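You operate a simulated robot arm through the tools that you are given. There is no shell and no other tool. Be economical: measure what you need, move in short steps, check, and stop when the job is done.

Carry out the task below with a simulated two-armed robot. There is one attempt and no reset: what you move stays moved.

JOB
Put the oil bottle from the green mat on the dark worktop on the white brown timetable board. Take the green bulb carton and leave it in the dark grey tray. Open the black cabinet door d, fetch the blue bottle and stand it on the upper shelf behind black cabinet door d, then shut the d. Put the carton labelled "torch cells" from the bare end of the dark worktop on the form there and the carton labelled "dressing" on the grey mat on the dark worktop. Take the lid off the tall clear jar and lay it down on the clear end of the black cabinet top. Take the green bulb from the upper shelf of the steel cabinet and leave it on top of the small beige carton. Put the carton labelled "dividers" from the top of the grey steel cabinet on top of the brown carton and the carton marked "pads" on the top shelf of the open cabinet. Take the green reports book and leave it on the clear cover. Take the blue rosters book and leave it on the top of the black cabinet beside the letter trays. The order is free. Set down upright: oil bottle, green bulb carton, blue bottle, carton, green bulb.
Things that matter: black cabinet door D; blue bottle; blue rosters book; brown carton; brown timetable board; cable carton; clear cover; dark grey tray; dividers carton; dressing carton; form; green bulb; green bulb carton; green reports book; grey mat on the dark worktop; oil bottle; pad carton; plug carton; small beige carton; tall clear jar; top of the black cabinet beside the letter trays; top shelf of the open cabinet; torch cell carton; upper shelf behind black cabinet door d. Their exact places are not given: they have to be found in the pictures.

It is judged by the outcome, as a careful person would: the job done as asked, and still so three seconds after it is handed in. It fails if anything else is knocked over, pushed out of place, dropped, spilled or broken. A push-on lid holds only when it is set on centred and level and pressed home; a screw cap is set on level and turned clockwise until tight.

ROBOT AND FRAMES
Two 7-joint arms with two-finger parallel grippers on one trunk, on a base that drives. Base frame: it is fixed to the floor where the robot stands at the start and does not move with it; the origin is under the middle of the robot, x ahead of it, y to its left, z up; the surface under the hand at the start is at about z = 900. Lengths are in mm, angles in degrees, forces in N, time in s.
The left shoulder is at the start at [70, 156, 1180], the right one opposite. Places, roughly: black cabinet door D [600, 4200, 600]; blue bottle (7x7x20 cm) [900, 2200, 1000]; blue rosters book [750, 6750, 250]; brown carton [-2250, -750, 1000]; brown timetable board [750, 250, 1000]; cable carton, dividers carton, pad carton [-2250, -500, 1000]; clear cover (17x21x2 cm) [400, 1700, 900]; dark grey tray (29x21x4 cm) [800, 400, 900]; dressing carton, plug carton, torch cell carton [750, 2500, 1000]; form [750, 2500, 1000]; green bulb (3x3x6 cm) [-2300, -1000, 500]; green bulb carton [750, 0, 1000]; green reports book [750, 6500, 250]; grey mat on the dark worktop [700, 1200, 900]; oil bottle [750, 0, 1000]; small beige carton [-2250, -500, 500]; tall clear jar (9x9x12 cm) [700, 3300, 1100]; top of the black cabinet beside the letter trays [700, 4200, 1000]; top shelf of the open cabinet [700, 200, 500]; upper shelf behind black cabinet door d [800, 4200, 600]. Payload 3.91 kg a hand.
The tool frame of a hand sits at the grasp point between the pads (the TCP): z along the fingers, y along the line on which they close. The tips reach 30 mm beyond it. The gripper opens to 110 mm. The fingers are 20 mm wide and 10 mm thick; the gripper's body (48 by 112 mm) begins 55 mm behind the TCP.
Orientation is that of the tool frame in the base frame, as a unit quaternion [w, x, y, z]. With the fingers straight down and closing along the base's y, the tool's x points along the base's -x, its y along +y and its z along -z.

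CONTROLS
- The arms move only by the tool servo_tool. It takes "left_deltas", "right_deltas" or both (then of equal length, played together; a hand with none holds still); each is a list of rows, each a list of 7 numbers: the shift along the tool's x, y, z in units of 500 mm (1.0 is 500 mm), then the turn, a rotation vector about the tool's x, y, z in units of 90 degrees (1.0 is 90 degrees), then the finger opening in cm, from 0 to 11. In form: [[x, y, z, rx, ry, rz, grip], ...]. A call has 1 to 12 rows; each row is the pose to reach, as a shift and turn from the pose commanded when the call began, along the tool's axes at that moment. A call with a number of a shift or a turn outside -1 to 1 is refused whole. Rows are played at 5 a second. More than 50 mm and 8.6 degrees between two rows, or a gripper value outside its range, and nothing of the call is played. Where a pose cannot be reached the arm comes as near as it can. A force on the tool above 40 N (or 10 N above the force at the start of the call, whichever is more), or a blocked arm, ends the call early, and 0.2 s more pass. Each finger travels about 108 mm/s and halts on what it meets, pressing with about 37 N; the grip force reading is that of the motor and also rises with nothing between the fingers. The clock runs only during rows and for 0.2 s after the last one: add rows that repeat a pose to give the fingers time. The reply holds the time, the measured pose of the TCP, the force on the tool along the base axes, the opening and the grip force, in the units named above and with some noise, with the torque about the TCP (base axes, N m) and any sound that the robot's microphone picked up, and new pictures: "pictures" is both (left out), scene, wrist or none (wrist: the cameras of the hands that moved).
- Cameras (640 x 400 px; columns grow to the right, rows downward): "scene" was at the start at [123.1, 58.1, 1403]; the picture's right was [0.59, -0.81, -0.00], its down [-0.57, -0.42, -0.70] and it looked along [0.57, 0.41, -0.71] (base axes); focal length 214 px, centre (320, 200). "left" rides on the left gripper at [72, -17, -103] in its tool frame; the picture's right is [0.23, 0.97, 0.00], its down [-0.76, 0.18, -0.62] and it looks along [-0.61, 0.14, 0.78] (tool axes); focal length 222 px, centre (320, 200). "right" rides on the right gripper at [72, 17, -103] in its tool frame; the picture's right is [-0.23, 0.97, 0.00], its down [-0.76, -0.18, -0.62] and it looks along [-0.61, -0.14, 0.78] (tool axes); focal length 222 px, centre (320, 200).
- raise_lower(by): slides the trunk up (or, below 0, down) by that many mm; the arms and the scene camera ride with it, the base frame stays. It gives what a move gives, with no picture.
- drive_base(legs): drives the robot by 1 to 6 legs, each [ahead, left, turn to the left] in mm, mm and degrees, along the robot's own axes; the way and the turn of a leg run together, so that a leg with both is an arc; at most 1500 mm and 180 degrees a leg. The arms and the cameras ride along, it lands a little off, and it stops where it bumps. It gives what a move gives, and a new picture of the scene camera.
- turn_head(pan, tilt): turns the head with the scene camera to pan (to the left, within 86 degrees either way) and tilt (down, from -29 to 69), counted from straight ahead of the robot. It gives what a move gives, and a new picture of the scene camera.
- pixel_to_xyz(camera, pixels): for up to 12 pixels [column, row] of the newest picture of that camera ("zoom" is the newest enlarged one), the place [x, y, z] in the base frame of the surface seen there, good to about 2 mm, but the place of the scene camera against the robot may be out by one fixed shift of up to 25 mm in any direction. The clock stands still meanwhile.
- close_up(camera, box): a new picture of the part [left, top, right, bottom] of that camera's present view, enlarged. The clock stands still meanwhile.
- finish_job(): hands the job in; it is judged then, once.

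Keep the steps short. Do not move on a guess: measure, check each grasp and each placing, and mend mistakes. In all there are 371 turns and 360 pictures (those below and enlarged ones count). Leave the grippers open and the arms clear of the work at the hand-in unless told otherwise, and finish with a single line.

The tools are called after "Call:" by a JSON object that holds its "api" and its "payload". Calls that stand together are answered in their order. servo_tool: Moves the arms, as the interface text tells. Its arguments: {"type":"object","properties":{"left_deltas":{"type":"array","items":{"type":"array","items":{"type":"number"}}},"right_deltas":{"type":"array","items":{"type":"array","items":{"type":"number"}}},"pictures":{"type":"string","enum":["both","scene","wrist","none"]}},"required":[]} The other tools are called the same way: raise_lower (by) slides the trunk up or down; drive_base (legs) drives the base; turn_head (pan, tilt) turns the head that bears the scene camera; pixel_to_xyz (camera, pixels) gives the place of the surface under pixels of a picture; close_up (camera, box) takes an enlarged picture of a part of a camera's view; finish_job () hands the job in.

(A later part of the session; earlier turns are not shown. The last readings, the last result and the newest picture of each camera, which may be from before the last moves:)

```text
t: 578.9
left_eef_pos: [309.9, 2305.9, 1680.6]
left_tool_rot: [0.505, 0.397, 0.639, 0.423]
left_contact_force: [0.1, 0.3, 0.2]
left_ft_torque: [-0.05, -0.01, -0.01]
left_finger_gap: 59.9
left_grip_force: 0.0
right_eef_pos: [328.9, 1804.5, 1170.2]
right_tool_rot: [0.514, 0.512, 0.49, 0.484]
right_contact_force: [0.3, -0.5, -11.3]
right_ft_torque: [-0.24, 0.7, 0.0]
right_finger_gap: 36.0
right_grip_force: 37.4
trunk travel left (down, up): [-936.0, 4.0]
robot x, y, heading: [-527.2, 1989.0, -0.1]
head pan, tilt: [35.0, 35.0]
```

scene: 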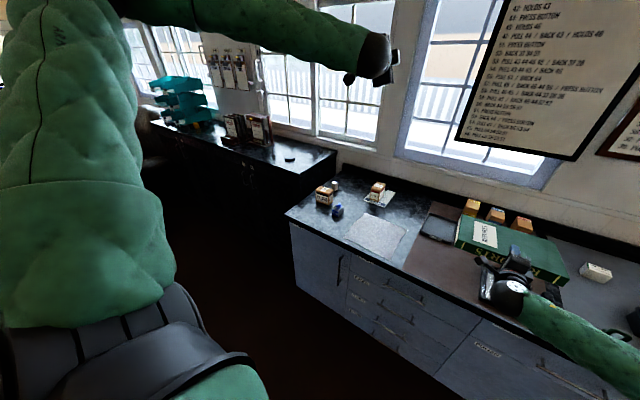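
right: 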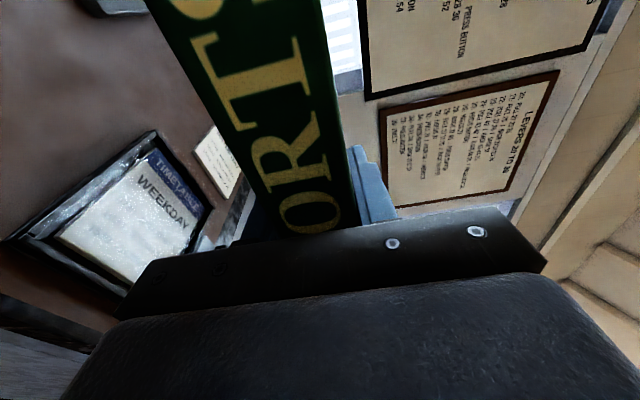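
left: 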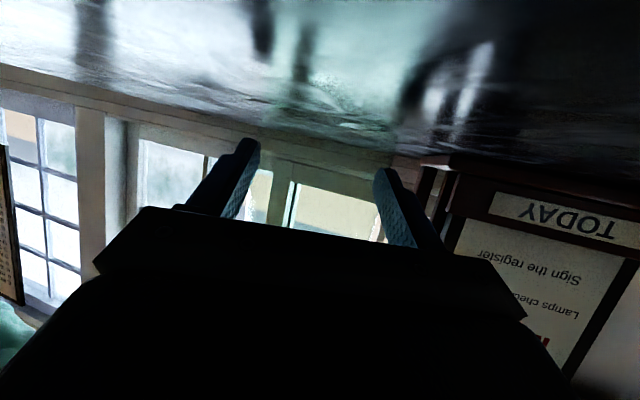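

Call:
{"api": "pixel_to_xyz", "payload": {"camera": "right", "pixels": [[156, 133], [209, 210], [10, 243], [120, 292], [130, 200], [215, 240], [235, 215], [225, 245], [150, 145], [195, 225], [60, 240]]}}

```text
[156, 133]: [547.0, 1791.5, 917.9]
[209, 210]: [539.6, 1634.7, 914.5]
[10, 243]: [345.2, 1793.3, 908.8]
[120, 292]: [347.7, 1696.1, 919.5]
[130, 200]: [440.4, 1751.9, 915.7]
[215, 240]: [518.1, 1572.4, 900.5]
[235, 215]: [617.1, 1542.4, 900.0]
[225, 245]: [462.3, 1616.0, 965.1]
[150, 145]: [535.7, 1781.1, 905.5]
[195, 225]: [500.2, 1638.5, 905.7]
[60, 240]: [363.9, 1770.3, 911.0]
```

True cover: x 345–547, y 1635–1793, rim z 919. I'll position the book (TCP 315,1773) and lower to just above.

Call:
{"api": "servo_tool", "payload": {"right_deltas": [[-0.032, -0.02, -0.014, 0, 0, 0, 0], [-0.063, -0.09, -0.028, 0, 0, 0, 0], [-0.063, -0.18, -0.028, 0, 0, 0, 0], [-0.063, -0.27, -0.028, 0, 0, 0, 0], [-0.063, -0.36, -0.028, 0, 0, 0, 0], [-0.063, -0.43, -0.028, 0, 0, 0, 0], [-0.063, -0.458, -0.028, 0, 0, 0, 0], [-0.063, -0.458, -0.028, 0, 0, 0, 0]], "pictures": "scene"}}

Call:
{"api": "close_up", "payload": {"camera": "scene", "box": [400, 180, 600, 320]}}

```text
t: 580.6
left_eef_pos: [305.7, 2304.1, 1682.5]
left_tool_rot: [0.506, 0.396, 0.639, 0.423]
left_contact_force: [0.6, -0.6, 0.2]
left_ft_torque: [-0.02, -0.01, 0.01]
left_finger_gap: 60.0
left_grip_force: 0.1
right_eef_pos: [314.0, 1769.7, 948.8]
right_tool_rot: [0.516, 0.51, 0.486, 0.486]
right_contact_force: [6.5, -0.5, 33.4]
right_ft_torque: [1.01, -0.84, -0.2]
right_finger_gap: 36.0
right_grip_force: 37.2
trunk travel left (down, up): [-936.0, 4.0]
robot x, y, heading: [-528.8, 1989.0, 0.1]
head pan, tilt: [35.0, 35.0]
```

scene: 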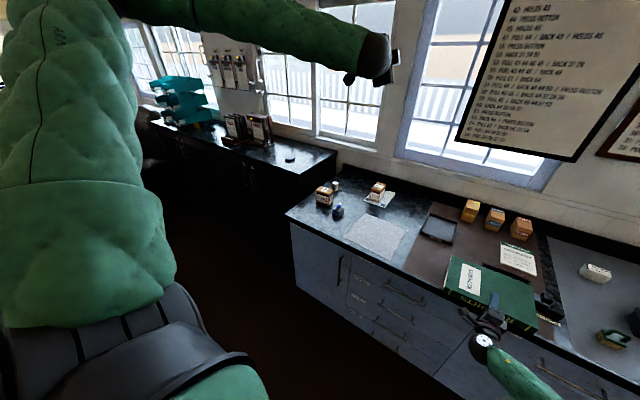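

```text
2.86 times, centred on (500, 250) of scene
```

zoom: 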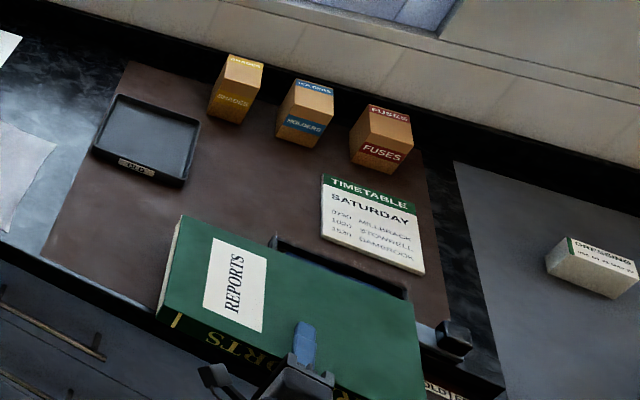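

It rests on the frame. I'll open the fingers a little and draw back.

Call:
{"api": "servo_tool", "payload": {"right_deltas": [[0, 0, 0, 0, 0, 0, 4.2], [0, 0, 0, 0, 0, 0, 4.8], [0, 0, 0, 0, 0, 0, 4.8], [0, 0, -0.04, 0, 0, 0, 4.8], [0, 0, -0.1, 0, 0, 0, 4.8], [0, 0, -0.18, 0, 0, 0, 4.8], [0, 0, -0.26, 0, 0, 0, 4.8]], "pictures": "scene"}}

Call:
{"api": "close_up", "payload": {"camera": "scene", "box": [400, 180, 600, 320]}}

```text
t: 582.2
left_eef_pos: [307.7, 2304.0, 1681.5]
left_tool_rot: [0.506, 0.398, 0.638, 0.422]
left_contact_force: [-0.1, 0.0, 0.3]
left_ft_torque: [0.01, 0.04, 0.03]
left_finger_gap: 59.9
left_grip_force: 0.1
right_eef_pos: [182.4, 1777.9, 942.3]
right_tool_rot: [0.515, 0.511, 0.488, 0.485]
right_contact_force: [-0.1, 0.8, 0.3]
right_ft_torque: [-0.04, 0.03, 0.01]
right_finger_gap: 47.9
right_grip_force: 0.1
trunk travel left (down, up): [-936.0, 4.0]
robot x, y, heading: [-528.7, 1988.6, 0.1]
head pan, tilt: [35.0, 35.0]
```

scene: 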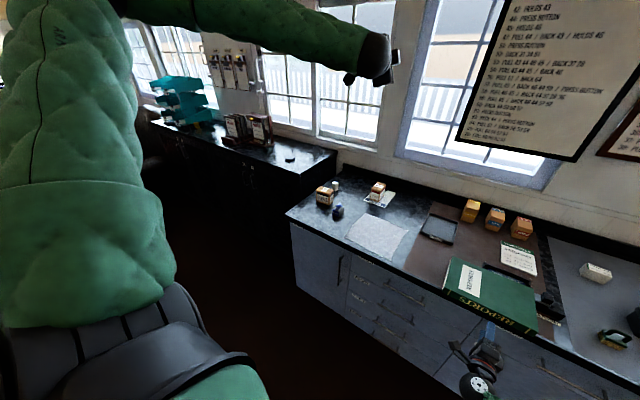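

```text
2.86 times, centred on (500, 250) of scene
```

zoom: 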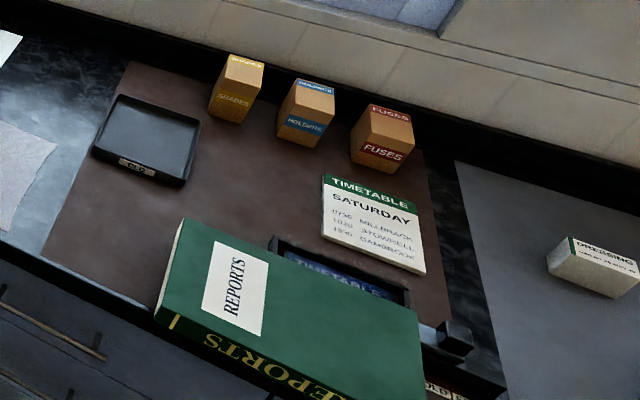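

The book stays. I'll measure how it lies.

Call:
{"api": "pixel_to_xyz", "payload": {"camera": "zoom", "pixels": [[184, 224], [412, 306], [165, 305], [290, 350], [235, 290], [350, 320], [420, 385], [160, 318], [240, 355]]}}

```text
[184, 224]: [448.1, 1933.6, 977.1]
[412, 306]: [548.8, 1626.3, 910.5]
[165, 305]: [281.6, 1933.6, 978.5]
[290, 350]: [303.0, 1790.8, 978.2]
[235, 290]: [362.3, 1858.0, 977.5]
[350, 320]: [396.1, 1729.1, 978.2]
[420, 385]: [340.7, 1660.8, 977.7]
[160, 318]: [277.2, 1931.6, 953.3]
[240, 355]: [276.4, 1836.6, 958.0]
```

Call:
{"api": "pixel_to_xyz", "payload": {"camera": "zoom", "pixels": [[172, 322], [172, 326], [172, 330], [200, 340], [200, 346], [270, 372], [270, 380], [270, 388], [158, 316], [300, 250], [400, 290]]}}

```text
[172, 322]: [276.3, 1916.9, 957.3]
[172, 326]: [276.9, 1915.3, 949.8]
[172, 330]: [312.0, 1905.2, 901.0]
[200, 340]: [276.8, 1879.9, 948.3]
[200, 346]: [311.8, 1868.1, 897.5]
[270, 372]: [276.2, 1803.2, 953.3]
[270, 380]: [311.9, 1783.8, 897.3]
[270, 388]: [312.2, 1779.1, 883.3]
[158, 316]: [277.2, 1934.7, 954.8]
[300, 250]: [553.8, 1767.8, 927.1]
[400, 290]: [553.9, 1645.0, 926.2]
```

The book rests level, with its bottom at about z 935 on the clear slab, but overhangs at the front. I'll push it in about 75 mm with the closed fingers against the spine.

Call:
{"api": "servo_tool", "payload": {"right_deltas": [[0.01, 0.016, 0, 0, 0, 0, 0], [0.01, 0.016, 0.04, 0, 0, 0, 0], [0.01, 0.016, 0.08, 0, 0, 0, 0], [0.01, 0.016, 0.12, 0, 0, 0, 0], [0.01, 0.016, 0.15, 0, 0, 0, 0], [0.01, 0.016, 0.18, 0, 0, 0, 0], [0.01, 0.016, 0.21, 0, 0, 0, 0], [0.01, 0.016, 0.24, 0, 0, 0, 0], [0.01, 0.016, 0.265, 0, 0, 0, 0], [0.01, 0.016, 0.265, 0, 0, 0, 0]], "pictures": "none"}}

Call:
{"api": "close_up", "payload": {"camera": "scene", "box": [400, 180, 600, 320]}}

```text
t: 584.5
left_eef_pos: [309.1, 2304.9, 1680.9]
left_tool_rot: [0.506, 0.398, 0.638, 0.423]
left_contact_force: [-0.5, -0.7, 0.0]
left_ft_torque: [-0.01, 0.02, -0.01]
left_finger_gap: 60.0
left_grip_force: 0.0
right_eef_pos: [314.9, 1774.0, 950.7]
right_tool_rot: [0.515, 0.511, 0.488, 0.485]
right_contact_force: [0.2, -0.8, 0.3]
right_ft_torque: [0.01, 0.0, -0.01]
right_finger_gap: 0.0
right_grip_force: 36.3
trunk travel left (down, up): [-936.0, 4.0]
robot x, y, heading: [-524.6, 1990.7, 0.2]
head pan, tilt: [35.0, 35.0]
```

```text
2.86 times, centred on (500, 250) of scene
```

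zoom: 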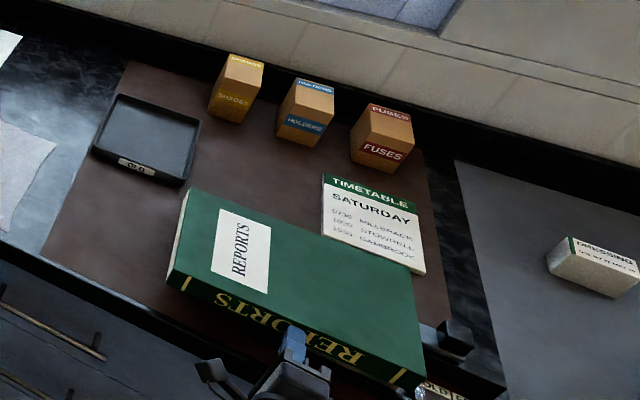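

REPORTS is now properly on the cover. I'll retract, roll the hand back, and drive to the bookcase for ROSTERS.

Call:
{"api": "servo_tool", "payload": {"right_deltas": [[0, 0, -0.06, 0, 0, 0, 0], [0, 0, -0.15, 0, 0, 0.05, 4], [0, 0, -0.24, 0, 0, 0.14, 8], [0, 0, -0.3, 0, 0, 0.23, 8], [0, 0, -0.3, 0, 0, 0.32, 8], [0, 0, -0.3, 0, 0, 0.41, 8], [0, 0, -0.3, 0, 0, 0.5, 8], [0, 0, -0.3, 0, 0, 0.59, 8], [0, 0, -0.3, 0, 0, 0.68, 8], [0, 0, -0.3, 0, 0, 0.77, 8], [0, 0, -0.3, 0, 0, 0.86, 8], [0, 0, -0.3, 0, 0, 0.95, 8]], "pictures": "none"}}

Call:
{"api": "drive_base", "payload": {"legs": [[0, 1450, 0], [0, 1450, 0], [0, 1450, 0], [0, 440, 0]]}}

```text
t: 587.0
left_eef_pos: [307.6, 2305.1, 1680.1]
left_tool_rot: [0.505, 0.397, 0.639, 0.423]
left_contact_force: [-0.1, -0.6, -0.2]
left_ft_torque: [0.02, 0.01, -0.02]
left_finger_gap: 60.1
left_grip_force: 0.0
right_eef_pos: [165.9, 1783.0, 950.5]
right_tool_rot: [0.048, 0.707, 0.011, 0.705]
right_contact_force: [-0.4, 0.4, -0.2]
right_ft_torque: [0.0, -0.02, 0.04]
right_finger_gap: 79.9
right_grip_force: 0.2
trunk travel left (down, up): [-936.0, 4.0]
robot x, y, heading: [-528.4, 1990.1, -0.0]
head pan, tilt: [35.0, 35.0]
```

```text
t: 610.1
left_eef_pos: [413.4, 7057.1, 1682.0]
left_tool_rot: [0.512, 0.408, 0.632, 0.415]
left_contact_force: [0.3, 0.0, 0.0]
left_ft_torque: [-0.03, 0.0, 0.04]
left_finger_gap: 59.8
left_grip_force: 0.0
right_eef_pos: [253.2, 6539.9, 949.4]
right_tool_rot: [0.059, 0.708, 0.0, 0.704]
right_contact_force: [1.1, -0.1, -0.2]
right_ft_torque: [-0.01, 0.02, -0.01]
right_finger_gap: 80.1
right_grip_force: 0.0
trunk travel left (down, up): [-936.0, 4.0]
robot x, y, heading: [-433.1, 6773.3, -1.7]
head pan, tilt: [35.0, 35.0]
```

scene: 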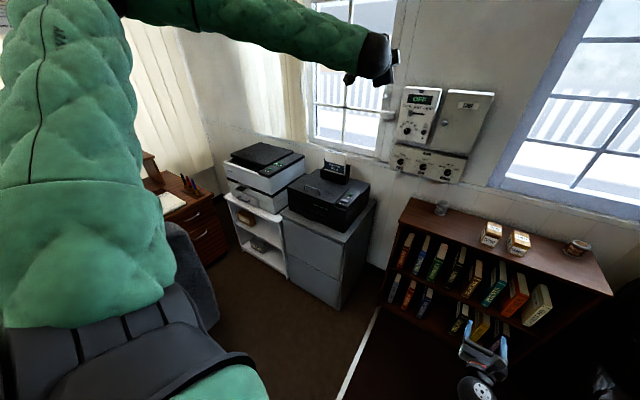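

I'll extend the right arm forward first, so the elbow stays narrow, then lower the trunk.

Call:
{"api": "servo_tool", "payload": {"right_deltas": [[-0.02, 0, 0.08, 0, 0, 0.01, 8], [-0.05, 0, 0.16, 0, 0, 0.02, 8], [-0.08, 0, 0.24, 0, 0, 0.03, 8], [-0.1, 0, 0.32, 0, 0, 0.04, 8], [-0.13, 0, 0.4, 0, 0, 0.05, 8], [-0.16, 0, 0.48, 0, 0, 0.05, 8], [-0.18, 0, 0.56, 0, 0, 0.05, 8], [-0.2, 0, 0.64, 0, 0, 0.05, 8], [-0.2, 0, 0.64, 0, 0, 0.05, 8]], "pictures": "none"}}

Call:
{"api": "raise_lower", "payload": {"by": -300}}

Call:
{"api": "raise_lower", "payload": {"by": -330}}

```text
t: 612.1
left_eef_pos: [410.8, 7058.0, 1681.8]
left_tool_rot: [0.512, 0.407, 0.632, 0.416]
left_contact_force: [-0.2, 0.7, 0.0]
left_ft_torque: [0.0, 0.0, -0.01]
left_finger_gap: 60.2
left_grip_force: 0.1
right_eef_pos: [571.3, 6505.0, 852.3]
right_tool_rot: [0.033, 0.707, -0.027, 0.706]
right_contact_force: [-0.8, -1.5, -0.1]
right_ft_torque: [0.03, -0.03, -0.02]
right_finger_gap: 79.9
right_grip_force: 0.0
trunk travel left (down, up): [-936.0, 4.0]
robot x, y, heading: [-433.1, 6772.8, -1.7]
head pan, tilt: [35.0, 35.0]
```

```text
t: 615.1
left_eef_pos: [412.8, 7058.3, 1382.1]
left_tool_rot: [0.512, 0.408, 0.632, 0.415]
left_contact_force: [-0.9, 0.3, -0.1]
left_ft_torque: [0.0, -0.01, -0.01]
left_finger_gap: 60.0
left_grip_force: 0.1
right_eef_pos: [570.4, 6505.0, 552.1]
right_tool_rot: [0.033, 0.707, -0.027, 0.706]
right_contact_force: [0.1, -0.2, -0.2]
right_ft_torque: [0.0, 0.03, -0.01]
right_finger_gap: 79.9
right_grip_force: 0.1
trunk travel left (down, up): [-636.0, 304.0]
robot x, y, heading: [-432.3, 6771.8, -1.6]
head pan, tilt: [35.0, 35.0]
```

```text
t: 618.4
left_eef_pos: [412.4, 7059.0, 1050.8]
left_tool_rot: [0.512, 0.408, 0.632, 0.414]
left_contact_force: [-0.4, 0.6, -0.4]
left_ft_torque: [-0.02, 0.02, -0.01]
left_finger_gap: 59.9
left_grip_force: 0.0
right_eef_pos: [571.0, 6504.2, 221.8]
right_tool_rot: [0.032, 0.707, -0.027, 0.706]
right_contact_force: [-0.8, 1.6, 0.2]
right_ft_torque: [0.03, 0.04, 0.01]
right_finger_gap: 79.9
right_grip_force: 0.0
trunk travel left (down, up): [-306.0, 634.0]
robot x, y, heading: [-432.5, 6771.6, -1.8]
head pan, tilt: [35.0, 35.0]
```

Call:
{"api": "drive_base", "payload": {"legs": [[0, 108, 1.8]]}}

Call:
{"api": "servo_tool", "payload": {"right_deltas": [[-0.01, 0, 0.05, 0.017, 0, 0.015, 7.5], [-0.025, 0, 0.1, 0.034, 0, 0.03, 7.5], [-0.03, 0, 0.1, 0.034, 0, 0.03, 7.5]], "pictures": "wrist"}}

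```text
t: 619.4
left_eef_pos: [407.2, 7144.8, 1051.3]
left_tool_rot: [0.508, 0.402, 0.636, 0.42]
left_contact_force: [0.1, -1.1, -0.5]
left_ft_torque: [-0.01, 0.01, -0.03]
left_finger_gap: 60.3
left_grip_force: 0.0
right_eef_pos: [579.1, 6597.0, 222.1]
right_tool_rot: [0.025, 0.707, -0.02, 0.706]
right_contact_force: [0.0, 1.0, -0.8]
right_ft_torque: [0.03, 0.01, -0.02]
right_finger_gap: 80.0
right_grip_force: 0.1
trunk travel left (down, up): [-306.0, 634.0]
robot x, y, heading: [-430.2, 6841.9, -0.6]
head pan, tilt: [35.0, 35.0]
stopped in leg 1: the robot was blocked; the commanded pose is now the measured one
```

scene: 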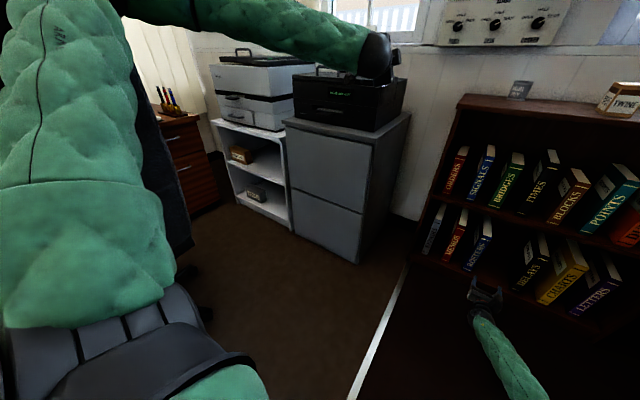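

```text
t: 620.2
left_eef_pos: [408.4, 7144.1, 1051.4]
left_tool_rot: [0.508, 0.402, 0.635, 0.421]
left_contact_force: [0.7, 0.4, 0.1]
left_ft_torque: [0.01, 0.0, -0.01]
left_finger_gap: 59.9
left_grip_force: 0.1
right_eef_pos: [629.1, 6592.5, 207.7]
right_tool_rot: [-0.011, 0.707, -0.018, 0.707]
right_contact_force: [0.1, 0.1, -0.5]
right_ft_torque: [-0.01, 0.01, 0.02]
right_finger_gap: 75.1
right_grip_force: 0.1
trunk travel left (down, up): [-306.0, 634.0]
robot x, y, heading: [-435.3, 6841.1, -0.6]
head pan, tilt: [35.0, 35.0]
```

right: 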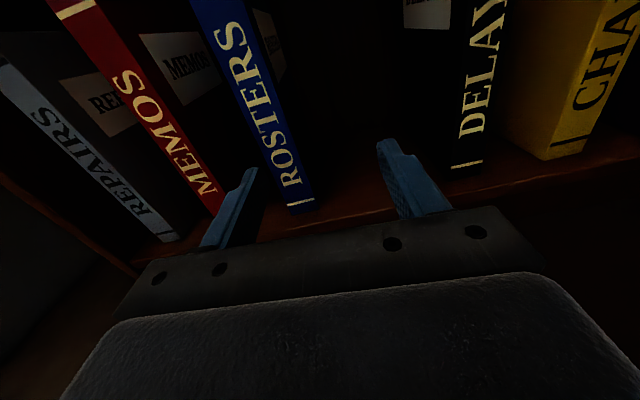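

Call:
{"api": "pixel_to_xyz", "payload": {"camera": "right", "pixels": [[262, 120], [245, 125], [282, 115], [297, 190], [195, 165], [300, 185], [285, 195]]}}

```text
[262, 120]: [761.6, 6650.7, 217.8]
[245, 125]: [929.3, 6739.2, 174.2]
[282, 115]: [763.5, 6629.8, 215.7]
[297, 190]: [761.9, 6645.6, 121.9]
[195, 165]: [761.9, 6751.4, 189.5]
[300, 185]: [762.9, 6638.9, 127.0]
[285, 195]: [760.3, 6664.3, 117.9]
```

ROSTERS is centred at y 6646. I'll shift the hand 53 mm left with the arm and drive in 170 mm, then grip.

Call:
{"api": "servo_tool", "payload": {"right_deltas": [[0, -0.055, 0, 0, 0, 0, 7.5], [0, -0.107, 0, 0, 0, 0, 7.5], [0, -0.107, 0, 0, 0, 0, 7.5]], "pictures": "none"}}

Call:
{"api": "drive_base", "payload": {"legs": [[110, 0, 0]]}}

Call:
{"api": "close_up", "payload": {"camera": "right", "box": [0, 0, 640, 400]}}

```text
t: 621.0
left_eef_pos: [407.7, 7145.6, 1050.4]
left_tool_rot: [0.508, 0.402, 0.636, 0.42]
left_contact_force: [0.2, -0.4, -0.8]
left_ft_torque: [0.0, -0.02, -0.01]
left_finger_gap: 60.0
left_grip_force: 0.2
right_eef_pos: [628.6, 6645.2, 209.3]
right_tool_rot: [-0.01, 0.707, -0.019, 0.707]
right_contact_force: [0.6, 0.1, 0.0]
right_ft_torque: [-0.01, 0.0, 0.0]
right_finger_gap: 75.3
right_grip_force: 0.0
trunk travel left (down, up): [-306.0, 634.0]
robot x, y, heading: [-430.6, 6841.2, -0.4]
head pan, tilt: [35.0, 35.0]
```

```text
t: 622.2
left_eef_pos: [518.8, 7144.7, 1050.2]
left_tool_rot: [0.507, 0.401, 0.637, 0.421]
left_contact_force: [-0.4, -0.1, 0.0]
left_ft_torque: [0.0, -0.04, -0.07]
left_finger_gap: 60.0
left_grip_force: 0.0
right_eef_pos: [739.4, 6647.1, 208.4]
right_tool_rot: [-0.012, 0.707, -0.017, 0.707]
right_contact_force: [0.5, 0.2, 0.1]
right_ft_torque: [0.0, -0.01, 0.0]
right_finger_gap: 74.9
right_grip_force: 0.1
trunk travel left (down, up): [-306.0, 634.0]
robot x, y, heading: [-323.9, 6840.0, -0.6]
head pan, tilt: [35.0, 35.0]
```

scene: 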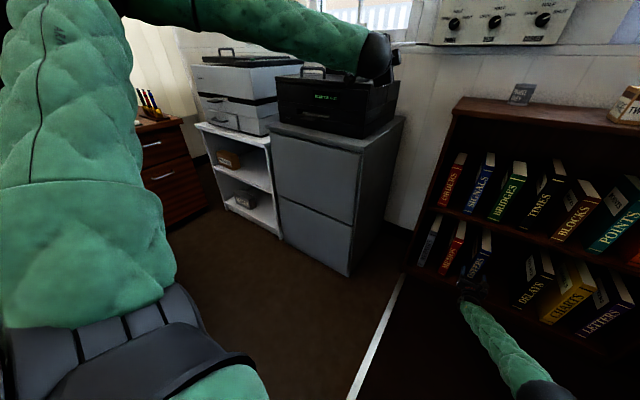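

```text
1.00 times, centred on (320, 200) of right (not enlarged: the box is as wide or as high as the picture)
```

zoom: 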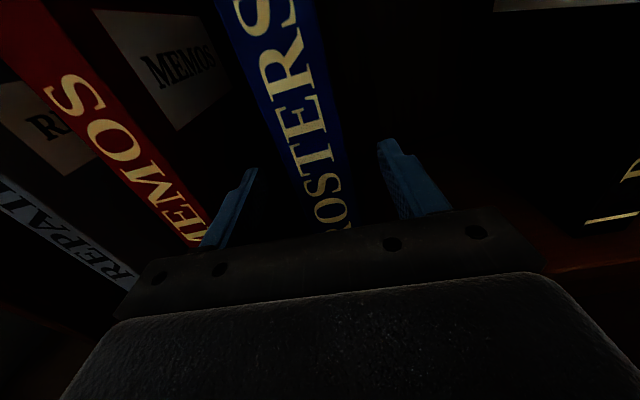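

Call:
{"api": "drive_base", "payload": {"legs": [[60, 0, 0]]}}

Call:
{"api": "servo_tool", "payload": {"right_deltas": [[0, 0, 0, 0, 0, 0, 5], [0, 0, 0, 0, 0, 0, 3], [0, 0, 0, 0, 0, 0, 0], [0, 0, 0, 0, 0, 0, 0], [0.01, 0, 0, 0, 0, 0, 0], [0.02, 0, 0, 0, 0, 0, 0], [0.02, 0, 0, 0, 0, 0, 0]], "pictures": "wrist"}}

```text
t: 623.2
left_eef_pos: [580.2, 7142.9, 1049.1]
left_tool_rot: [0.508, 0.402, 0.636, 0.419]
left_contact_force: [-0.2, 0.6, -1.1]
left_ft_torque: [-0.01, -0.05, -0.06]
left_finger_gap: 59.9
left_grip_force: 0.0
right_eef_pos: [799.3, 6645.4, 208.2]
right_tool_rot: [-0.011, 0.707, -0.018, 0.706]
right_contact_force: [0.7, -1.3, -0.2]
right_ft_torque: [-0.03, -0.01, -0.01]
right_finger_gap: 75.0
right_grip_force: 0.0
trunk travel left (down, up): [-306.0, 634.0]
robot x, y, heading: [-257.6, 6840.2, -0.3]
head pan, tilt: [35.0, 35.0]
```

scene: 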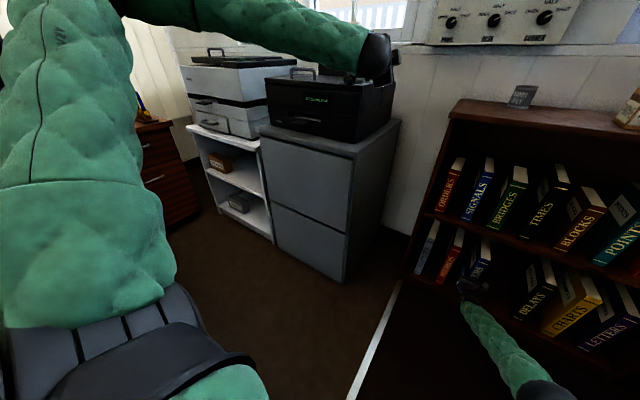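

```text
t: 624.8
left_eef_pos: [580.2, 7143.2, 1050.1]
left_tool_rot: [0.507, 0.402, 0.636, 0.421]
left_contact_force: [0.2, -0.3, 0.0]
left_ft_torque: [-0.01, 0.0, 0.03]
left_finger_gap: 59.8
left_grip_force: 0.0
right_eef_pos: [798.1, 6644.8, 217.0]
right_tool_rot: [-0.011, 0.708, -0.017, 0.706]
right_contact_force: [-1.3, 0.1, -13.2]
right_ft_torque: [0.01, 0.77, -0.04]
right_finger_gap: 42.1
right_grip_force: 37.1
trunk travel left (down, up): [-306.0, 634.0]
robot x, y, heading: [-258.9, 6838.6, -0.5]
head pan, tilt: [35.0, 35.0]
```

right: 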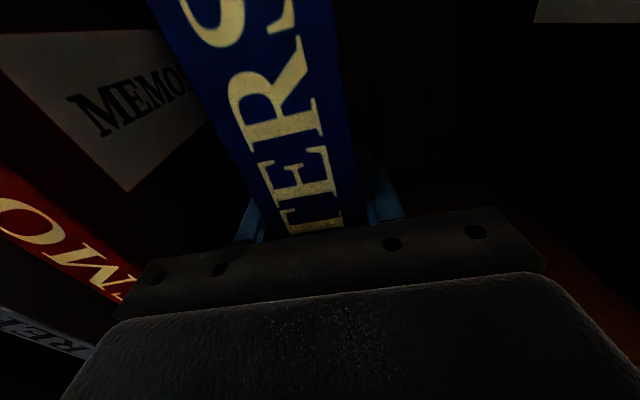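

ROSTERS is held. I'll draw it out with the base and the arm, then roll it flat.

Call:
{"api": "drive_base", "payload": {"legs": [[-165, 0, 0]]}}

Call:
{"api": "servo_tool", "payload": {"right_deltas": [[0, 0, -0.08, 0, 0, 0, 0], [0, 0, -0.16, 0, 0, 0, 0], [0, 0, -0.23, 0, 0, 0, 0], [0.03, 0, -0.23, 0, 0, 0, 0], [0.06, 0, -0.23, 0, 0, 0, 0], [0.09, 0, -0.23, 0, 0, 0, 0]], "pictures": "none"}}

Call:
{"api": "servo_tool", "payload": {"right_deltas": [[0, 0, -0.01, 0, 0, -0.085, 0], [0, 0, -0.02, 0, 0, -0.17, 0], [0, 0, -0.03, 0, 0, -0.255, 0], [0, 0, -0.04, 0, 0, -0.34, 0], [0, 0, -0.05, 0, 0, -0.425, 0], [0, 0, -0.06, 0, 0, -0.51, 0], [0, 0, -0.06, 0, 0, -0.595, 0], [0, 0, -0.06, 0, 0, -0.68, 0], [0, 0, -0.06, 0, 0, -0.765, 0], [0, 0, -0.06, 0, 0, -0.85, 0], [0, 0, -0.06, 0, 0, -0.935, 0], [0, 0, -0.06, 0, 0, -1.0, 0]], "pictures": "none"}}

Call:
{"api": "raise_lower", "payload": {"by": 330}}

Call:
{"api": "raise_lower", "payload": {"by": 300}}

```text
t: 626.2
left_eef_pos: [414.5, 7143.7, 1050.5]
left_tool_rot: [0.507, 0.402, 0.636, 0.42]
left_contact_force: [0.1, 0.1, 0.5]
left_ft_torque: [0.03, -0.02, 0.0]
left_finger_gap: 59.8
left_grip_force: 0.1
right_eef_pos: [634.1, 6646.2, 219.0]
right_tool_rot: [-0.011, 0.707, -0.017, 0.707]
right_contact_force: [0.8, -0.6, -12.6]
right_ft_torque: [0.01, 0.74, -0.03]
right_finger_gap: 41.6
right_grip_force: 36.8
trunk travel left (down, up): [-306.0, 634.0]
robot x, y, heading: [-424.5, 6839.3, -0.5]
head pan, tilt: [35.0, 35.0]
```

scene: 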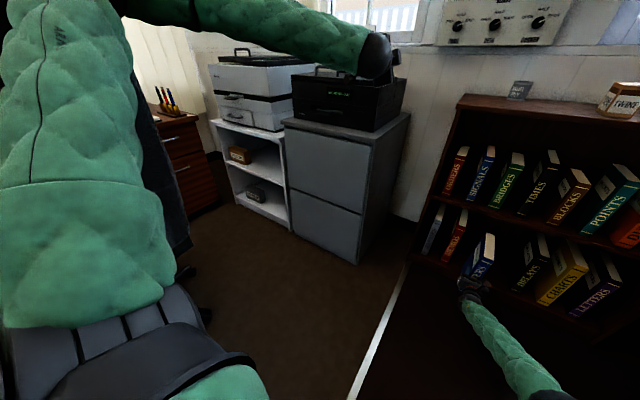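

```text
t: 627.6
left_eef_pos: [415.2, 7143.6, 1050.2]
left_tool_rot: [0.507, 0.403, 0.636, 0.42]
left_contact_force: [-0.3, -0.7, 0.2]
left_ft_torque: [-0.01, -0.03, 0.0]
left_finger_gap: 60.2
left_grip_force: 0.1
right_eef_pos: [518.1, 6645.3, 263.9]
right_tool_rot: [-0.01, 0.708, -0.018, 0.706]
right_contact_force: [-0.4, -0.6, -12.9]
right_ft_torque: [0.01, 0.79, -0.03]
right_finger_gap: 42.0
right_grip_force: 36.9
trunk travel left (down, up): [-306.0, 634.0]
robot x, y, heading: [-429.5, 6840.6, -0.6]
head pan, tilt: [35.0, 35.0]
```

```text
t: 630.2
left_eef_pos: [415.0, 7144.2, 1050.6]
left_tool_rot: [0.507, 0.402, 0.636, 0.421]
left_contact_force: [-0.1, -0.3, 1.1]
left_ft_torque: [0.01, 0.03, 0.0]
left_finger_gap: 59.9
left_grip_force: 0.1
right_eef_pos: [490.1, 6644.8, 263.8]
right_tool_rot: [0.492, 0.513, 0.488, 0.506]
right_contact_force: [-0.2, 0.1, -14.1]
right_ft_torque: [-0.06, 0.75, 0.0]
right_finger_gap: 42.1
right_grip_force: 37.0
trunk travel left (down, up): [-306.0, 634.0]
robot x, y, heading: [-422.5, 6839.8, -0.5]
head pan, tilt: [35.0, 35.0]
```

```text
t: 633.5
left_eef_pos: [416.0, 7144.7, 1379.0]
left_tool_rot: [0.507, 0.402, 0.636, 0.42]
left_contact_force: [1.1, -0.8, 0.3]
left_ft_torque: [0.0, -0.04, 0.01]
left_finger_gap: 60.1
left_grip_force: 0.0
right_eef_pos: [490.5, 6645.6, 594.0]
right_tool_rot: [0.492, 0.513, 0.488, 0.507]
right_contact_force: [0.0, 0.2, -13.2]
right_ft_torque: [-0.07, 0.73, -0.03]
right_finger_gap: 41.6
right_grip_force: 37.2
trunk travel left (down, up): [-636.0, 304.0]
robot x, y, heading: [-426.9, 6841.7, -0.4]
head pan, tilt: [35.0, 35.0]
```

```text
t: 636.5
left_eef_pos: [416.2, 7144.5, 1679.8]
left_tool_rot: [0.508, 0.402, 0.636, 0.42]
left_contact_force: [1.0, 0.1, -0.4]
left_ft_torque: [0.0, -0.02, -0.05]
left_finger_gap: 59.9
left_grip_force: 0.1
right_eef_pos: [491.5, 6643.8, 893.1]
right_tool_rot: [0.492, 0.513, 0.487, 0.507]
right_contact_force: [0.9, -0.5, -13.0]
right_ft_torque: [-0.06, 0.77, -0.01]
right_finger_gap: 41.8
right_grip_force: 36.7
trunk travel left (down, up): [-936.0, 4.0]
robot x, y, heading: [-428.7, 6838.7, -0.6]
head pan, tilt: [35.0, 35.0]
```

Flat and raised. I'll lift it with the arm and drive to the black cabinet.

Call:
{"api": "servo_tool", "payload": {"right_deltas": [[0, 0.08, -0.03, 0, 0, 0, 0], [0, 0.16, -0.06, 0, 0, 0, 0], [0, 0.24, -0.09, 0, 0, 0, 0], [0, 0.32, -0.12, 0, 0, 0, 0], [0, 0.4, -0.15, 0, 0, 0, 0], [0, 0.48, -0.18, 0, 0, 0, 0], [0, 0.56, -0.2, 0, 0, 0, 0], [0, 0.56, -0.2, 0, 0, 0, 0]], "pictures": "none"}}

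Call:
{"api": "drive_base", "payload": {"legs": [[-70, -40, 0.5], [0, -1240, 0], [0, -1230, 0]]}}

```text
t: 638.3
left_eef_pos: [417.1, 7144.4, 1679.1]
left_tool_rot: [0.507, 0.402, 0.636, 0.42]
left_contact_force: [0.0, -0.4, 0.5]
left_ft_torque: [0.0, -0.01, 0.03]
left_finger_gap: 59.9
left_grip_force: 0.0
right_eef_pos: [391.5, 6635.4, 1173.6]
right_tool_rot: [0.492, 0.513, 0.487, 0.507]
right_contact_force: [0.3, 0.1, -12.7]
right_ft_torque: [-0.03, 0.77, -0.01]
right_finger_gap: 41.5
right_grip_force: 36.3
trunk travel left (down, up): [-936.0, 4.0]
robot x, y, heading: [-428.1, 6843.4, -0.6]
head pan, tilt: [35.0, 35.0]
```

```text
t: 651.0
left_eef_pos: [338.8, 4629.6, 1679.9]
left_tool_rot: [0.507, 0.402, 0.636, 0.421]
left_contact_force: [-1.3, -0.6, -0.6]
left_ft_torque: [-0.02, 0.02, 0.03]
left_finger_gap: 60.0
left_grip_force: 0.0
right_eef_pos: [314.6, 4121.5, 1173.7]
right_tool_rot: [0.491, 0.512, 0.489, 0.507]
right_contact_force: [0.6, 0.9, -13.2]
right_ft_torque: [-0.09, 0.78, 0.04]
right_finger_gap: 41.9
right_grip_force: 36.9
trunk travel left (down, up): [-936.0, 4.0]
robot x, y, heading: [-500.2, 4323.1, -0.6]
head pan, tilt: [35.0, 35.0]
```

scene: 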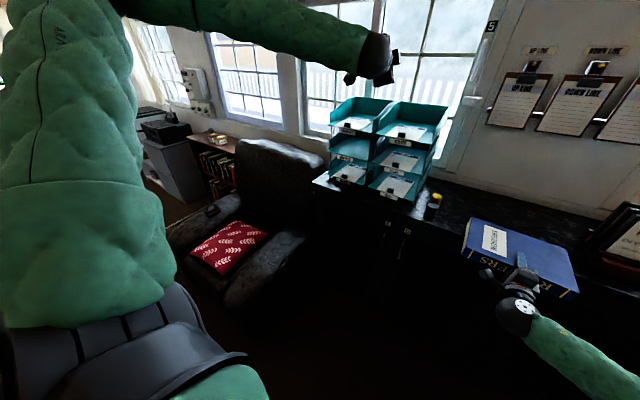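

Call:
{"api": "pixel_to_xyz", "payload": {"camera": "scene", "pixels": [[433, 215], [436, 205], [415, 205], [450, 225], [450, 265], [430, 262], [600, 265], [590, 295], [470, 210], [500, 225], [345, 195]]}}

```text
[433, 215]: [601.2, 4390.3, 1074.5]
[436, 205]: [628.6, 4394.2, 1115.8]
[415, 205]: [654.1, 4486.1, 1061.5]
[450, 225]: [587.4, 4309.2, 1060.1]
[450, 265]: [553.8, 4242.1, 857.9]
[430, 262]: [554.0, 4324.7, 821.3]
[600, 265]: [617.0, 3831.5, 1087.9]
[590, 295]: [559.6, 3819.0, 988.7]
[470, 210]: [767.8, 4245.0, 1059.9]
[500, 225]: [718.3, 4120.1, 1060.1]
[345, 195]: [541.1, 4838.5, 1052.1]
```

Free space is y 3840–4355. I'll drive forward so the spine overhangs the front edge, and lower the book onto the top.

Call:
{"api": "drive_base", "payload": {"legs": [[200, 0, 0.5]]}}

Call:
{"api": "servo_tool", "payload": {"right_deltas": [[0, -0.06, 0, 0, 0, 0, 0], [0, -0.13, 0, 0, 0, 0, 0], [0, -0.18, 0, 0, 0, 0, 0], [0, -0.195, 0, 0, 0, 0, 0], [0, -0.205, 0, 0, 0, 0, 0], [0, -0.213, 0, 0, 0, 0, 0], [0, -0.22, 0, 0, 0, 0, 0]], "pictures": "scene"}}

```text
t: 652.6
left_eef_pos: [531.9, 4634.7, 1682.1]
left_tool_rot: [0.507, 0.398, 0.637, 0.422]
left_contact_force: [-0.9, 0.0, 0.9]
left_ft_torque: [-0.01, 0.04, -0.03]
left_finger_gap: 60.0
left_grip_force: 0.1
right_eef_pos: [513.5, 4126.9, 1174.4]
right_tool_rot: [0.491, 0.51, 0.489, 0.51]
right_contact_force: [0.3, 0.3, -13.4]
right_ft_torque: [-0.06, 0.79, -0.01]
right_finger_gap: 41.9
right_grip_force: 37.2
trunk travel left (down, up): [-936.0, 4.0]
robot x, y, heading: [-303.6, 4324.6, 0.2]
head pan, tilt: [35.0, 35.0]
```

scene: 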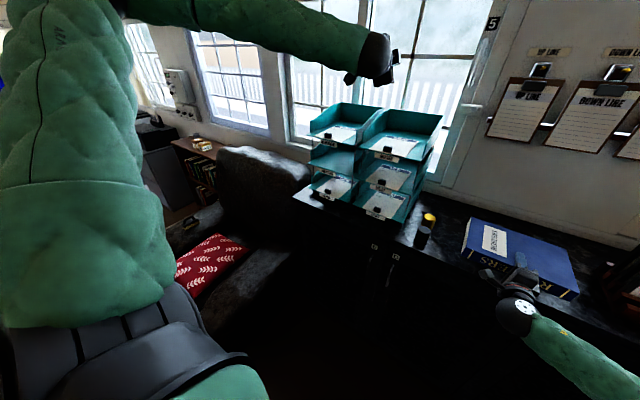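

```text
t: 653.9
left_eef_pos: [531.3, 4634.5, 1682.8]
left_tool_rot: [0.507, 0.398, 0.637, 0.423]
left_contact_force: [0.5, -0.4, -0.2]
left_ft_torque: [0.01, 0.02, 0.02]
left_finger_gap: 60.3
left_grip_force: 0.1
right_eef_pos: [514.7, 4130.4, 1081.0]
right_tool_rot: [0.493, 0.507, 0.485, 0.513]
right_contact_force: [-15.4, 1.4, 16.4]
right_ft_torque: [-0.24, 0.57, -0.09]
right_finger_gap: 41.6
right_grip_force: 37.2
trunk travel left (down, up): [-936.0, 4.0]
robot x, y, heading: [-304.3, 4321.4, 0.1]
head pan, tilt: [35.0, 35.0]
stopped in row 6 (right hand): the force on the tool passed its limit at 44 N (the readings are from after the stop); the commanded pose is now the measured one
```

scene: 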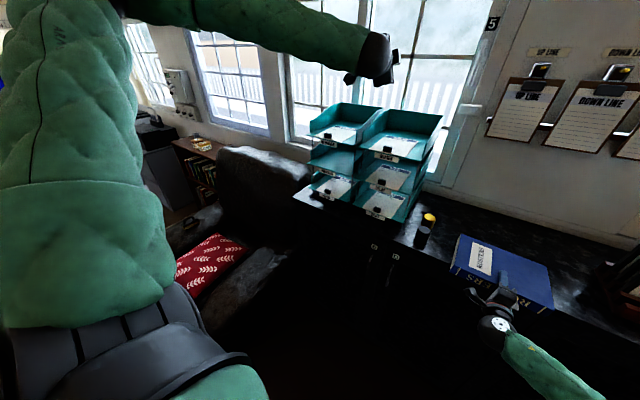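

The lower finger meets the cabinet's edge. I'll lift slightly, move 73 mm further in so the book is well on the top, lower, release and withdraw.

Call:
{"api": "servo_tool", "payload": {"right_deltas": [[0, 0.02, 0, 0, 0, 0, 0], [0, 0.04, 0, 0, 0, 0, 0], [0, 0.04, 0, 0, 0, 0, 0]], "pictures": "none"}}

Call:
{"api": "drive_base", "payload": {"legs": [[68, 0, 0]]}}

Call:
{"api": "servo_tool", "payload": {"right_deltas": [[0, -0.01, 0, 0, 0, 0, 0], [0, -0.02, 0, 0, 0, 0, 0], [0, -0.026, 0, 0, 0, 0, 0], [0, -0.032, 0, 0, 0, 0, 0], [0, -0.038, 0, 0, 0, 0, 0], [0, -0.044, 0, 0, 0, 0, 0], [0, -0.048, 0, 0, 0, 0, 0]], "pictures": "none"}}

```text
t: 654.7
left_eef_pos: [534.8, 4635.2, 1681.5]
left_tool_rot: [0.506, 0.398, 0.638, 0.422]
left_contact_force: [-0.2, -0.1, -0.7]
left_ft_torque: [0.01, 0.0, -0.01]
left_finger_gap: 59.9
left_grip_force: 0.0
right_eef_pos: [516.5, 4128.5, 1097.0]
right_tool_rot: [0.492, 0.508, 0.487, 0.512]
right_contact_force: [0.0, 0.3, -12.7]
right_ft_torque: [-0.04, 0.76, 0.05]
right_finger_gap: 41.9
right_grip_force: 36.8
trunk travel left (down, up): [-936.0, 4.0]
robot x, y, heading: [-302.7, 4321.9, -0.2]
head pan, tilt: [35.0, 35.0]
```

```text
t: 655.9
left_eef_pos: [608.7, 4633.1, 1676.1]
left_tool_rot: [0.504, 0.399, 0.639, 0.421]
left_contact_force: [0.8, -0.1, -0.6]
left_ft_torque: [-0.01, -0.02, 0.0]
left_finger_gap: 59.9
left_grip_force: 0.0
right_eef_pos: [585.2, 4129.3, 1090.3]
right_tool_rot: [0.489, 0.51, 0.489, 0.511]
right_contact_force: [1.1, -0.8, -13.4]
right_ft_torque: [-0.07, 0.8, -0.01]
right_finger_gap: 41.9
right_grip_force: 37.6
trunk travel left (down, up): [-936.0, 4.0]
robot x, y, heading: [-233.6, 4327.3, 0.2]
head pan, tilt: [35.0, 35.0]
stopped in leg 1: the force on the tool passed its limit at 118 N (the readings are from after the stop); the commanded pose is now the measured one
```

scene: 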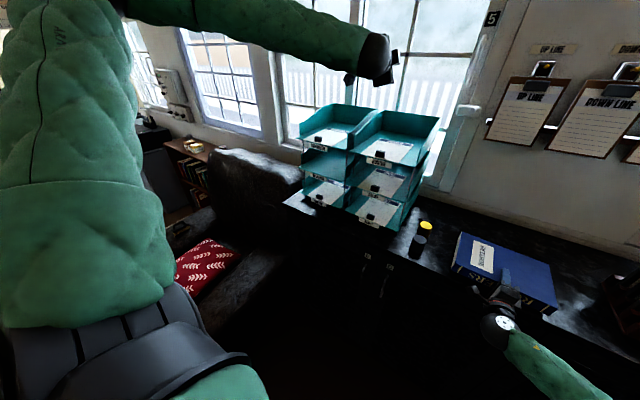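

```text
t: 657.1
left_eef_pos: [600.8, 4635.8, 1680.7]
left_tool_rot: [0.506, 0.399, 0.638, 0.422]
left_contact_force: [0.9, -0.3, -0.2]
left_ft_torque: [0.01, 0.02, 0.02]
left_finger_gap: 60.0
left_grip_force: 0.1
right_eef_pos: [582.7, 4131.5, 1087.3]
right_tool_rot: [0.493, 0.506, 0.485, 0.515]
right_contact_force: [-9.4, 1.2, 17.1]
right_ft_torque: [-0.32, 2.5, -0.11]
right_finger_gap: 42.1
right_grip_force: 37.2
trunk travel left (down, up): [-936.0, 4.0]
robot x, y, heading: [-234.2, 4324.2, -0.0]
head pan, tilt: [35.0, 35.0]
stopped in row 6 (right hand): the force on the tool passed its limit at 44 N (the readings are from after the stop); the commanded pose is now the measured one
```

The gripper's body touches the edge. I'll ease back 15 mm and lower again.

Call:
{"api": "servo_tool", "payload": {"right_deltas": [[0, 0.015, -0.01, 0, 0, 0, 0], [0, 0.015, -0.036, 0, 0, 0, 0], [0, 0, -0.036, 0, 0, 0, 0], [0, -0.006, -0.036, 0, 0, 0, 0], [0, -0.01, -0.036, 0, 0, 0, 0], [0, -0.014, -0.036, 0, 0, 0, 0]], "pictures": "scene"}}

Call:
{"api": "close_up", "payload": {"camera": "scene", "box": [400, 190, 600, 350]}}

```text
t: 658.4
left_eef_pos: [599.9, 4632.8, 1681.0]
left_tool_rot: [0.507, 0.397, 0.638, 0.423]
left_contact_force: [-0.3, 1.0, -0.4]
left_ft_torque: [-0.03, -0.01, -0.01]
left_finger_gap: 59.9
left_grip_force: 0.1
right_eef_pos: [565.1, 4130.1, 1085.5]
right_tool_rot: [0.496, 0.504, 0.482, 0.518]
right_contact_force: [-17.8, -3.0, 18.0]
right_ft_torque: [-0.46, 2.31, -0.09]
right_finger_gap: 41.9
right_grip_force: 37.1
trunk travel left (down, up): [-936.0, 4.0]
robot x, y, heading: [-235.6, 4324.5, -0.2]
head pan, tilt: [35.0, 35.0]
stopped in row 6 (right hand): the force on the tool passed its limit at 43 N (the readings are from after the stop); the commanded pose is now the measured one
```

scene: 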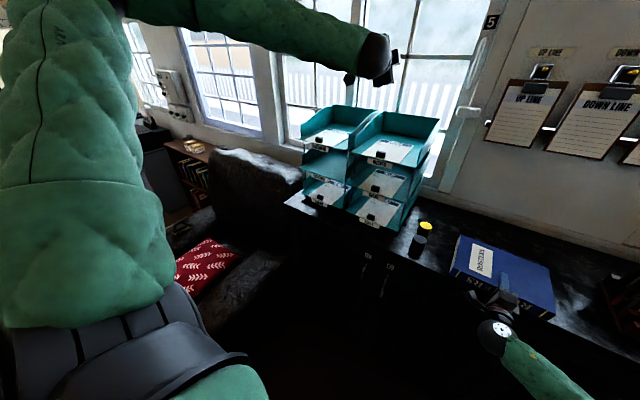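

```text
2.50 times, centred on (500, 270) of scene
```

zoom: 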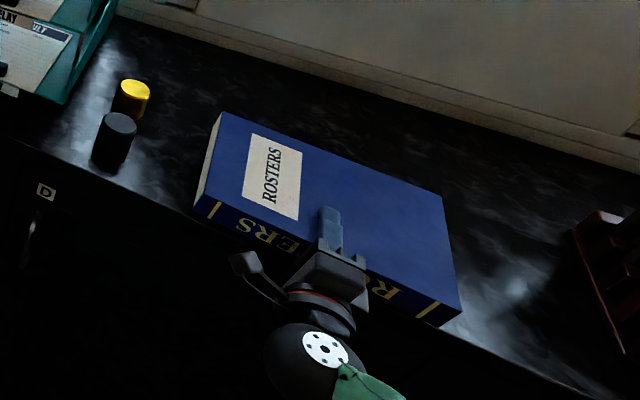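

I'll pitch the hand down about 6° so the far edge touches first, then open and withdraw slowly.

Call:
{"api": "servo_tool", "payload": {"right_deltas": [[0, 0.004, 0, 0.02, 0, 0, 0], [0, 0.004, 0, 0.04, 0, 0, 0], [0, 0.004, 0, 0.06, 0, 0, 0], [0, 0.004, 0, 0.06, 0, 0, 4.6], [0, 0.002, 0, 0.06, 0, 0, 5.5], [0, 0, 0, 0.06, 0, 0, 6], [0, 0, 0, 0.06, 0, 0, 6]], "pictures": "none"}}

Call:
{"api": "servo_tool", "payload": {"right_deltas": [[0, 0, -0.02, 0, 0, 0, 6], [0, 0, -0.04, 0, 0, 0, 6], [0, 0, -0.07, 0, 0, 0, 6], [0, 0, -0.1, 0, 0, 0, 6], [0, 0, -0.14, 0, 0, 0, 6], [0, 0, -0.18, 0, 0, 0, 6], [0, 0, -0.24, 0, 0, 0, 6]], "pictures": "scene"}}

Call:
{"api": "close_up", "payload": {"camera": "scene", "box": [400, 190, 600, 350]}}

```text
t: 660.1
left_eef_pos: [600.8, 4634.2, 1681.4]
left_tool_rot: [0.507, 0.398, 0.637, 0.423]
left_contact_force: [-0.3, -0.3, -0.1]
left_ft_torque: [0.01, -0.01, -0.03]
left_finger_gap: 59.8
left_grip_force: 0.0
right_eef_pos: [567.2, 4128.9, 1090.9]
right_tool_rot: [0.474, 0.526, 0.503, 0.496]
right_contact_force: [0.6, 0.9, 17.8]
right_ft_torque: [-0.35, 0.31, 0.1]
right_finger_gap: 51.5
right_grip_force: 0.0
trunk travel left (down, up): [-936.0, 4.0]
robot x, y, heading: [-233.8, 4322.2, -0.1]
head pan, tilt: [35.0, 35.0]
stopped in row 7 (right hand): the force on the tool passed its limit at 41 N (the readings are from after the stop); the commanded pose is now the measured one
```

```text
t: 661.7
left_eef_pos: [603.2, 4634.6, 1679.3]
left_tool_rot: [0.505, 0.398, 0.638, 0.423]
left_contact_force: [-0.9, 0.0, -0.5]
left_ft_torque: [0.02, 0.01, -0.03]
left_finger_gap: 60.1
left_grip_force: 0.1
right_eef_pos: [449.4, 4129.7, 1092.5]
right_tool_rot: [0.472, 0.527, 0.505, 0.495]
right_contact_force: [0.6, 0.7, -7.2]
right_ft_torque: [-0.07, 0.13, -0.05]
right_finger_gap: 63.6
right_grip_force: 3.9
trunk travel left (down, up): [-936.0, 4.0]
robot x, y, heading: [-236.4, 4323.5, 0.1]
head pan, tilt: [35.0, 35.0]
```

scene: 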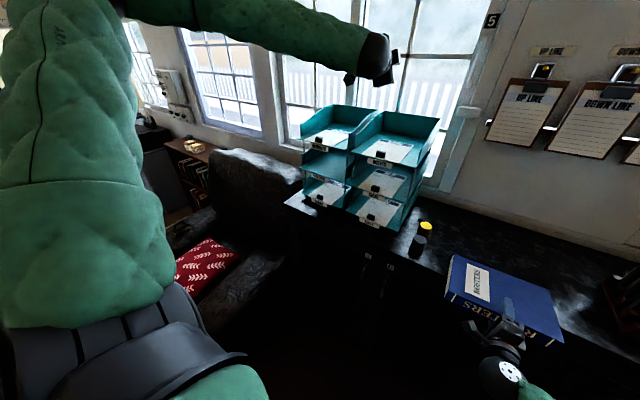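

```text
2.50 times, centred on (500, 270) of scene
```

zoom: 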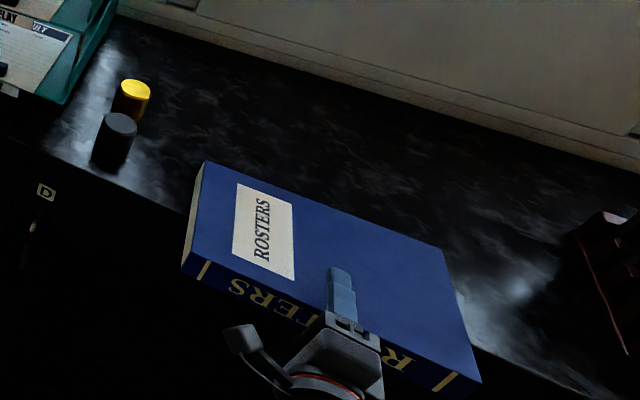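

The book was dragged back on the lower finger. I'll grip it again at once and lift.

Call:
{"api": "servo_tool", "payload": {"right_deltas": [[0, 0, 0, 0, 0, 0, 3], [0, 0, 0, 0, 0, 0, 0], [0, 0, 0, 0, 0, 0, 0], [0, 0.03, 0, 0, 0, 0, 0], [0, 0.06, 0, -0.03, 0, 0, 0], [0, 0.08, 0, -0.06, 0, 0, 0], [0, 0.08, 0, -0.06, 0, 0, 0]], "pictures": "none"}}

Call:
{"api": "close_up", "payload": {"camera": "scene", "box": [400, 190, 600, 350]}}

Call:
{"api": "pixel_to_xyz", "payload": {"camera": "zoom", "pixels": [[205, 165], [440, 250], [185, 265], [475, 380], [260, 230], [400, 320], [195, 275], [440, 385], [300, 180]]}}

```text
t: 663.3
left_eef_pos: [605.1, 4634.6, 1679.5]
left_tool_rot: [0.505, 0.399, 0.638, 0.423]
left_contact_force: [0.3, 0.7, 0.6]
left_ft_torque: [0.01, -0.03, -0.02]
left_finger_gap: 60.0
left_grip_force: 0.2
right_eef_pos: [454.3, 4128.6, 1133.5]
right_tool_rot: [0.496, 0.504, 0.481, 0.517]
right_contact_force: [0.8, 0.5, -13.8]
right_ft_torque: [-0.07, 1.07, -0.01]
right_finger_gap: 42.0
right_grip_force: 36.7
trunk travel left (down, up): [-936.0, 4.0]
robot x, y, heading: [-236.6, 4322.6, -0.1]
head pan, tilt: [35.0, 35.0]
```

```text
2.50 times, centred on (500, 270) of scene
```

zoom: 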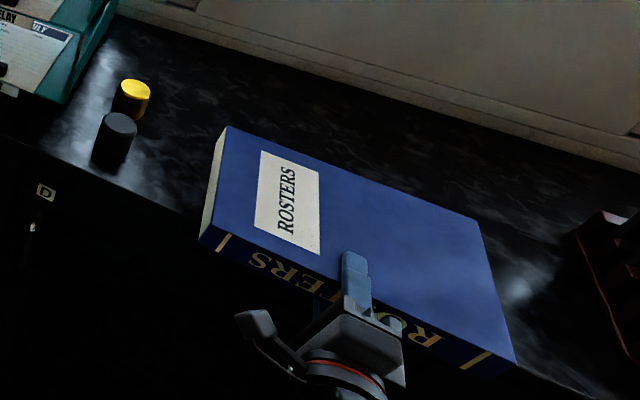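

```text
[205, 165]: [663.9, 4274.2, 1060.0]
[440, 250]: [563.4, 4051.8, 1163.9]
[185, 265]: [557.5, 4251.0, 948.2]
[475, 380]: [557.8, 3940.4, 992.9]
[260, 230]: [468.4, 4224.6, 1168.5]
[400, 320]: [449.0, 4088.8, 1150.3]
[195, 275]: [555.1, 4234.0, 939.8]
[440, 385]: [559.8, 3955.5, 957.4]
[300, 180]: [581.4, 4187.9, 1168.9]
```

It is regripped near the spine and level, with its centre 77 mm ahead of the grip. Now the fingers can stay in front of the cabinet's edge. I'll move in 28 mm and lower.

Call:
{"api": "servo_tool", "payload": {"right_deltas": [[0, -0.03, 0.03, 0, 0, 0, 0], [0, -0.07, 0.052, 0, 0, 0, 0], [0, -0.1, 0.052, 0, 0, 0, 0], [0, -0.115, 0.052, 0, 0, 0, 0], [0, -0.122, 0.052, 0, 0, 0, 0], [0, -0.128, 0.052, 0, 0, 0, 0], [0, -0.132, 0.052, 0, 0, 0, 0], [0, -0.136, 0.052, 0, 0, 0, 0]], "pictures": "none"}}

```text
t: 665.1
left_eef_pos: [601.7, 4635.1, 1681.7]
left_tool_rot: [0.506, 0.398, 0.638, 0.423]
left_contact_force: [0.3, 0.0, -0.8]
left_ft_torque: [0.03, 0.0, 0.02]
left_finger_gap: 60.1
left_grip_force: 0.0
right_eef_pos: [479.5, 4130.9, 1069.9]
right_tool_rot: [0.498, 0.503, 0.48, 0.519]
right_contact_force: [-2.3, -1.3, 7.5]
right_ft_torque: [-1.2, -0.07, 0.09]
right_finger_gap: 42.8
right_grip_force: 37.1
trunk travel left (down, up): [-936.0, 4.0]
robot x, y, heading: [-232.0, 4323.0, -0.1]
head pan, tilt: [35.0, 35.0]
```

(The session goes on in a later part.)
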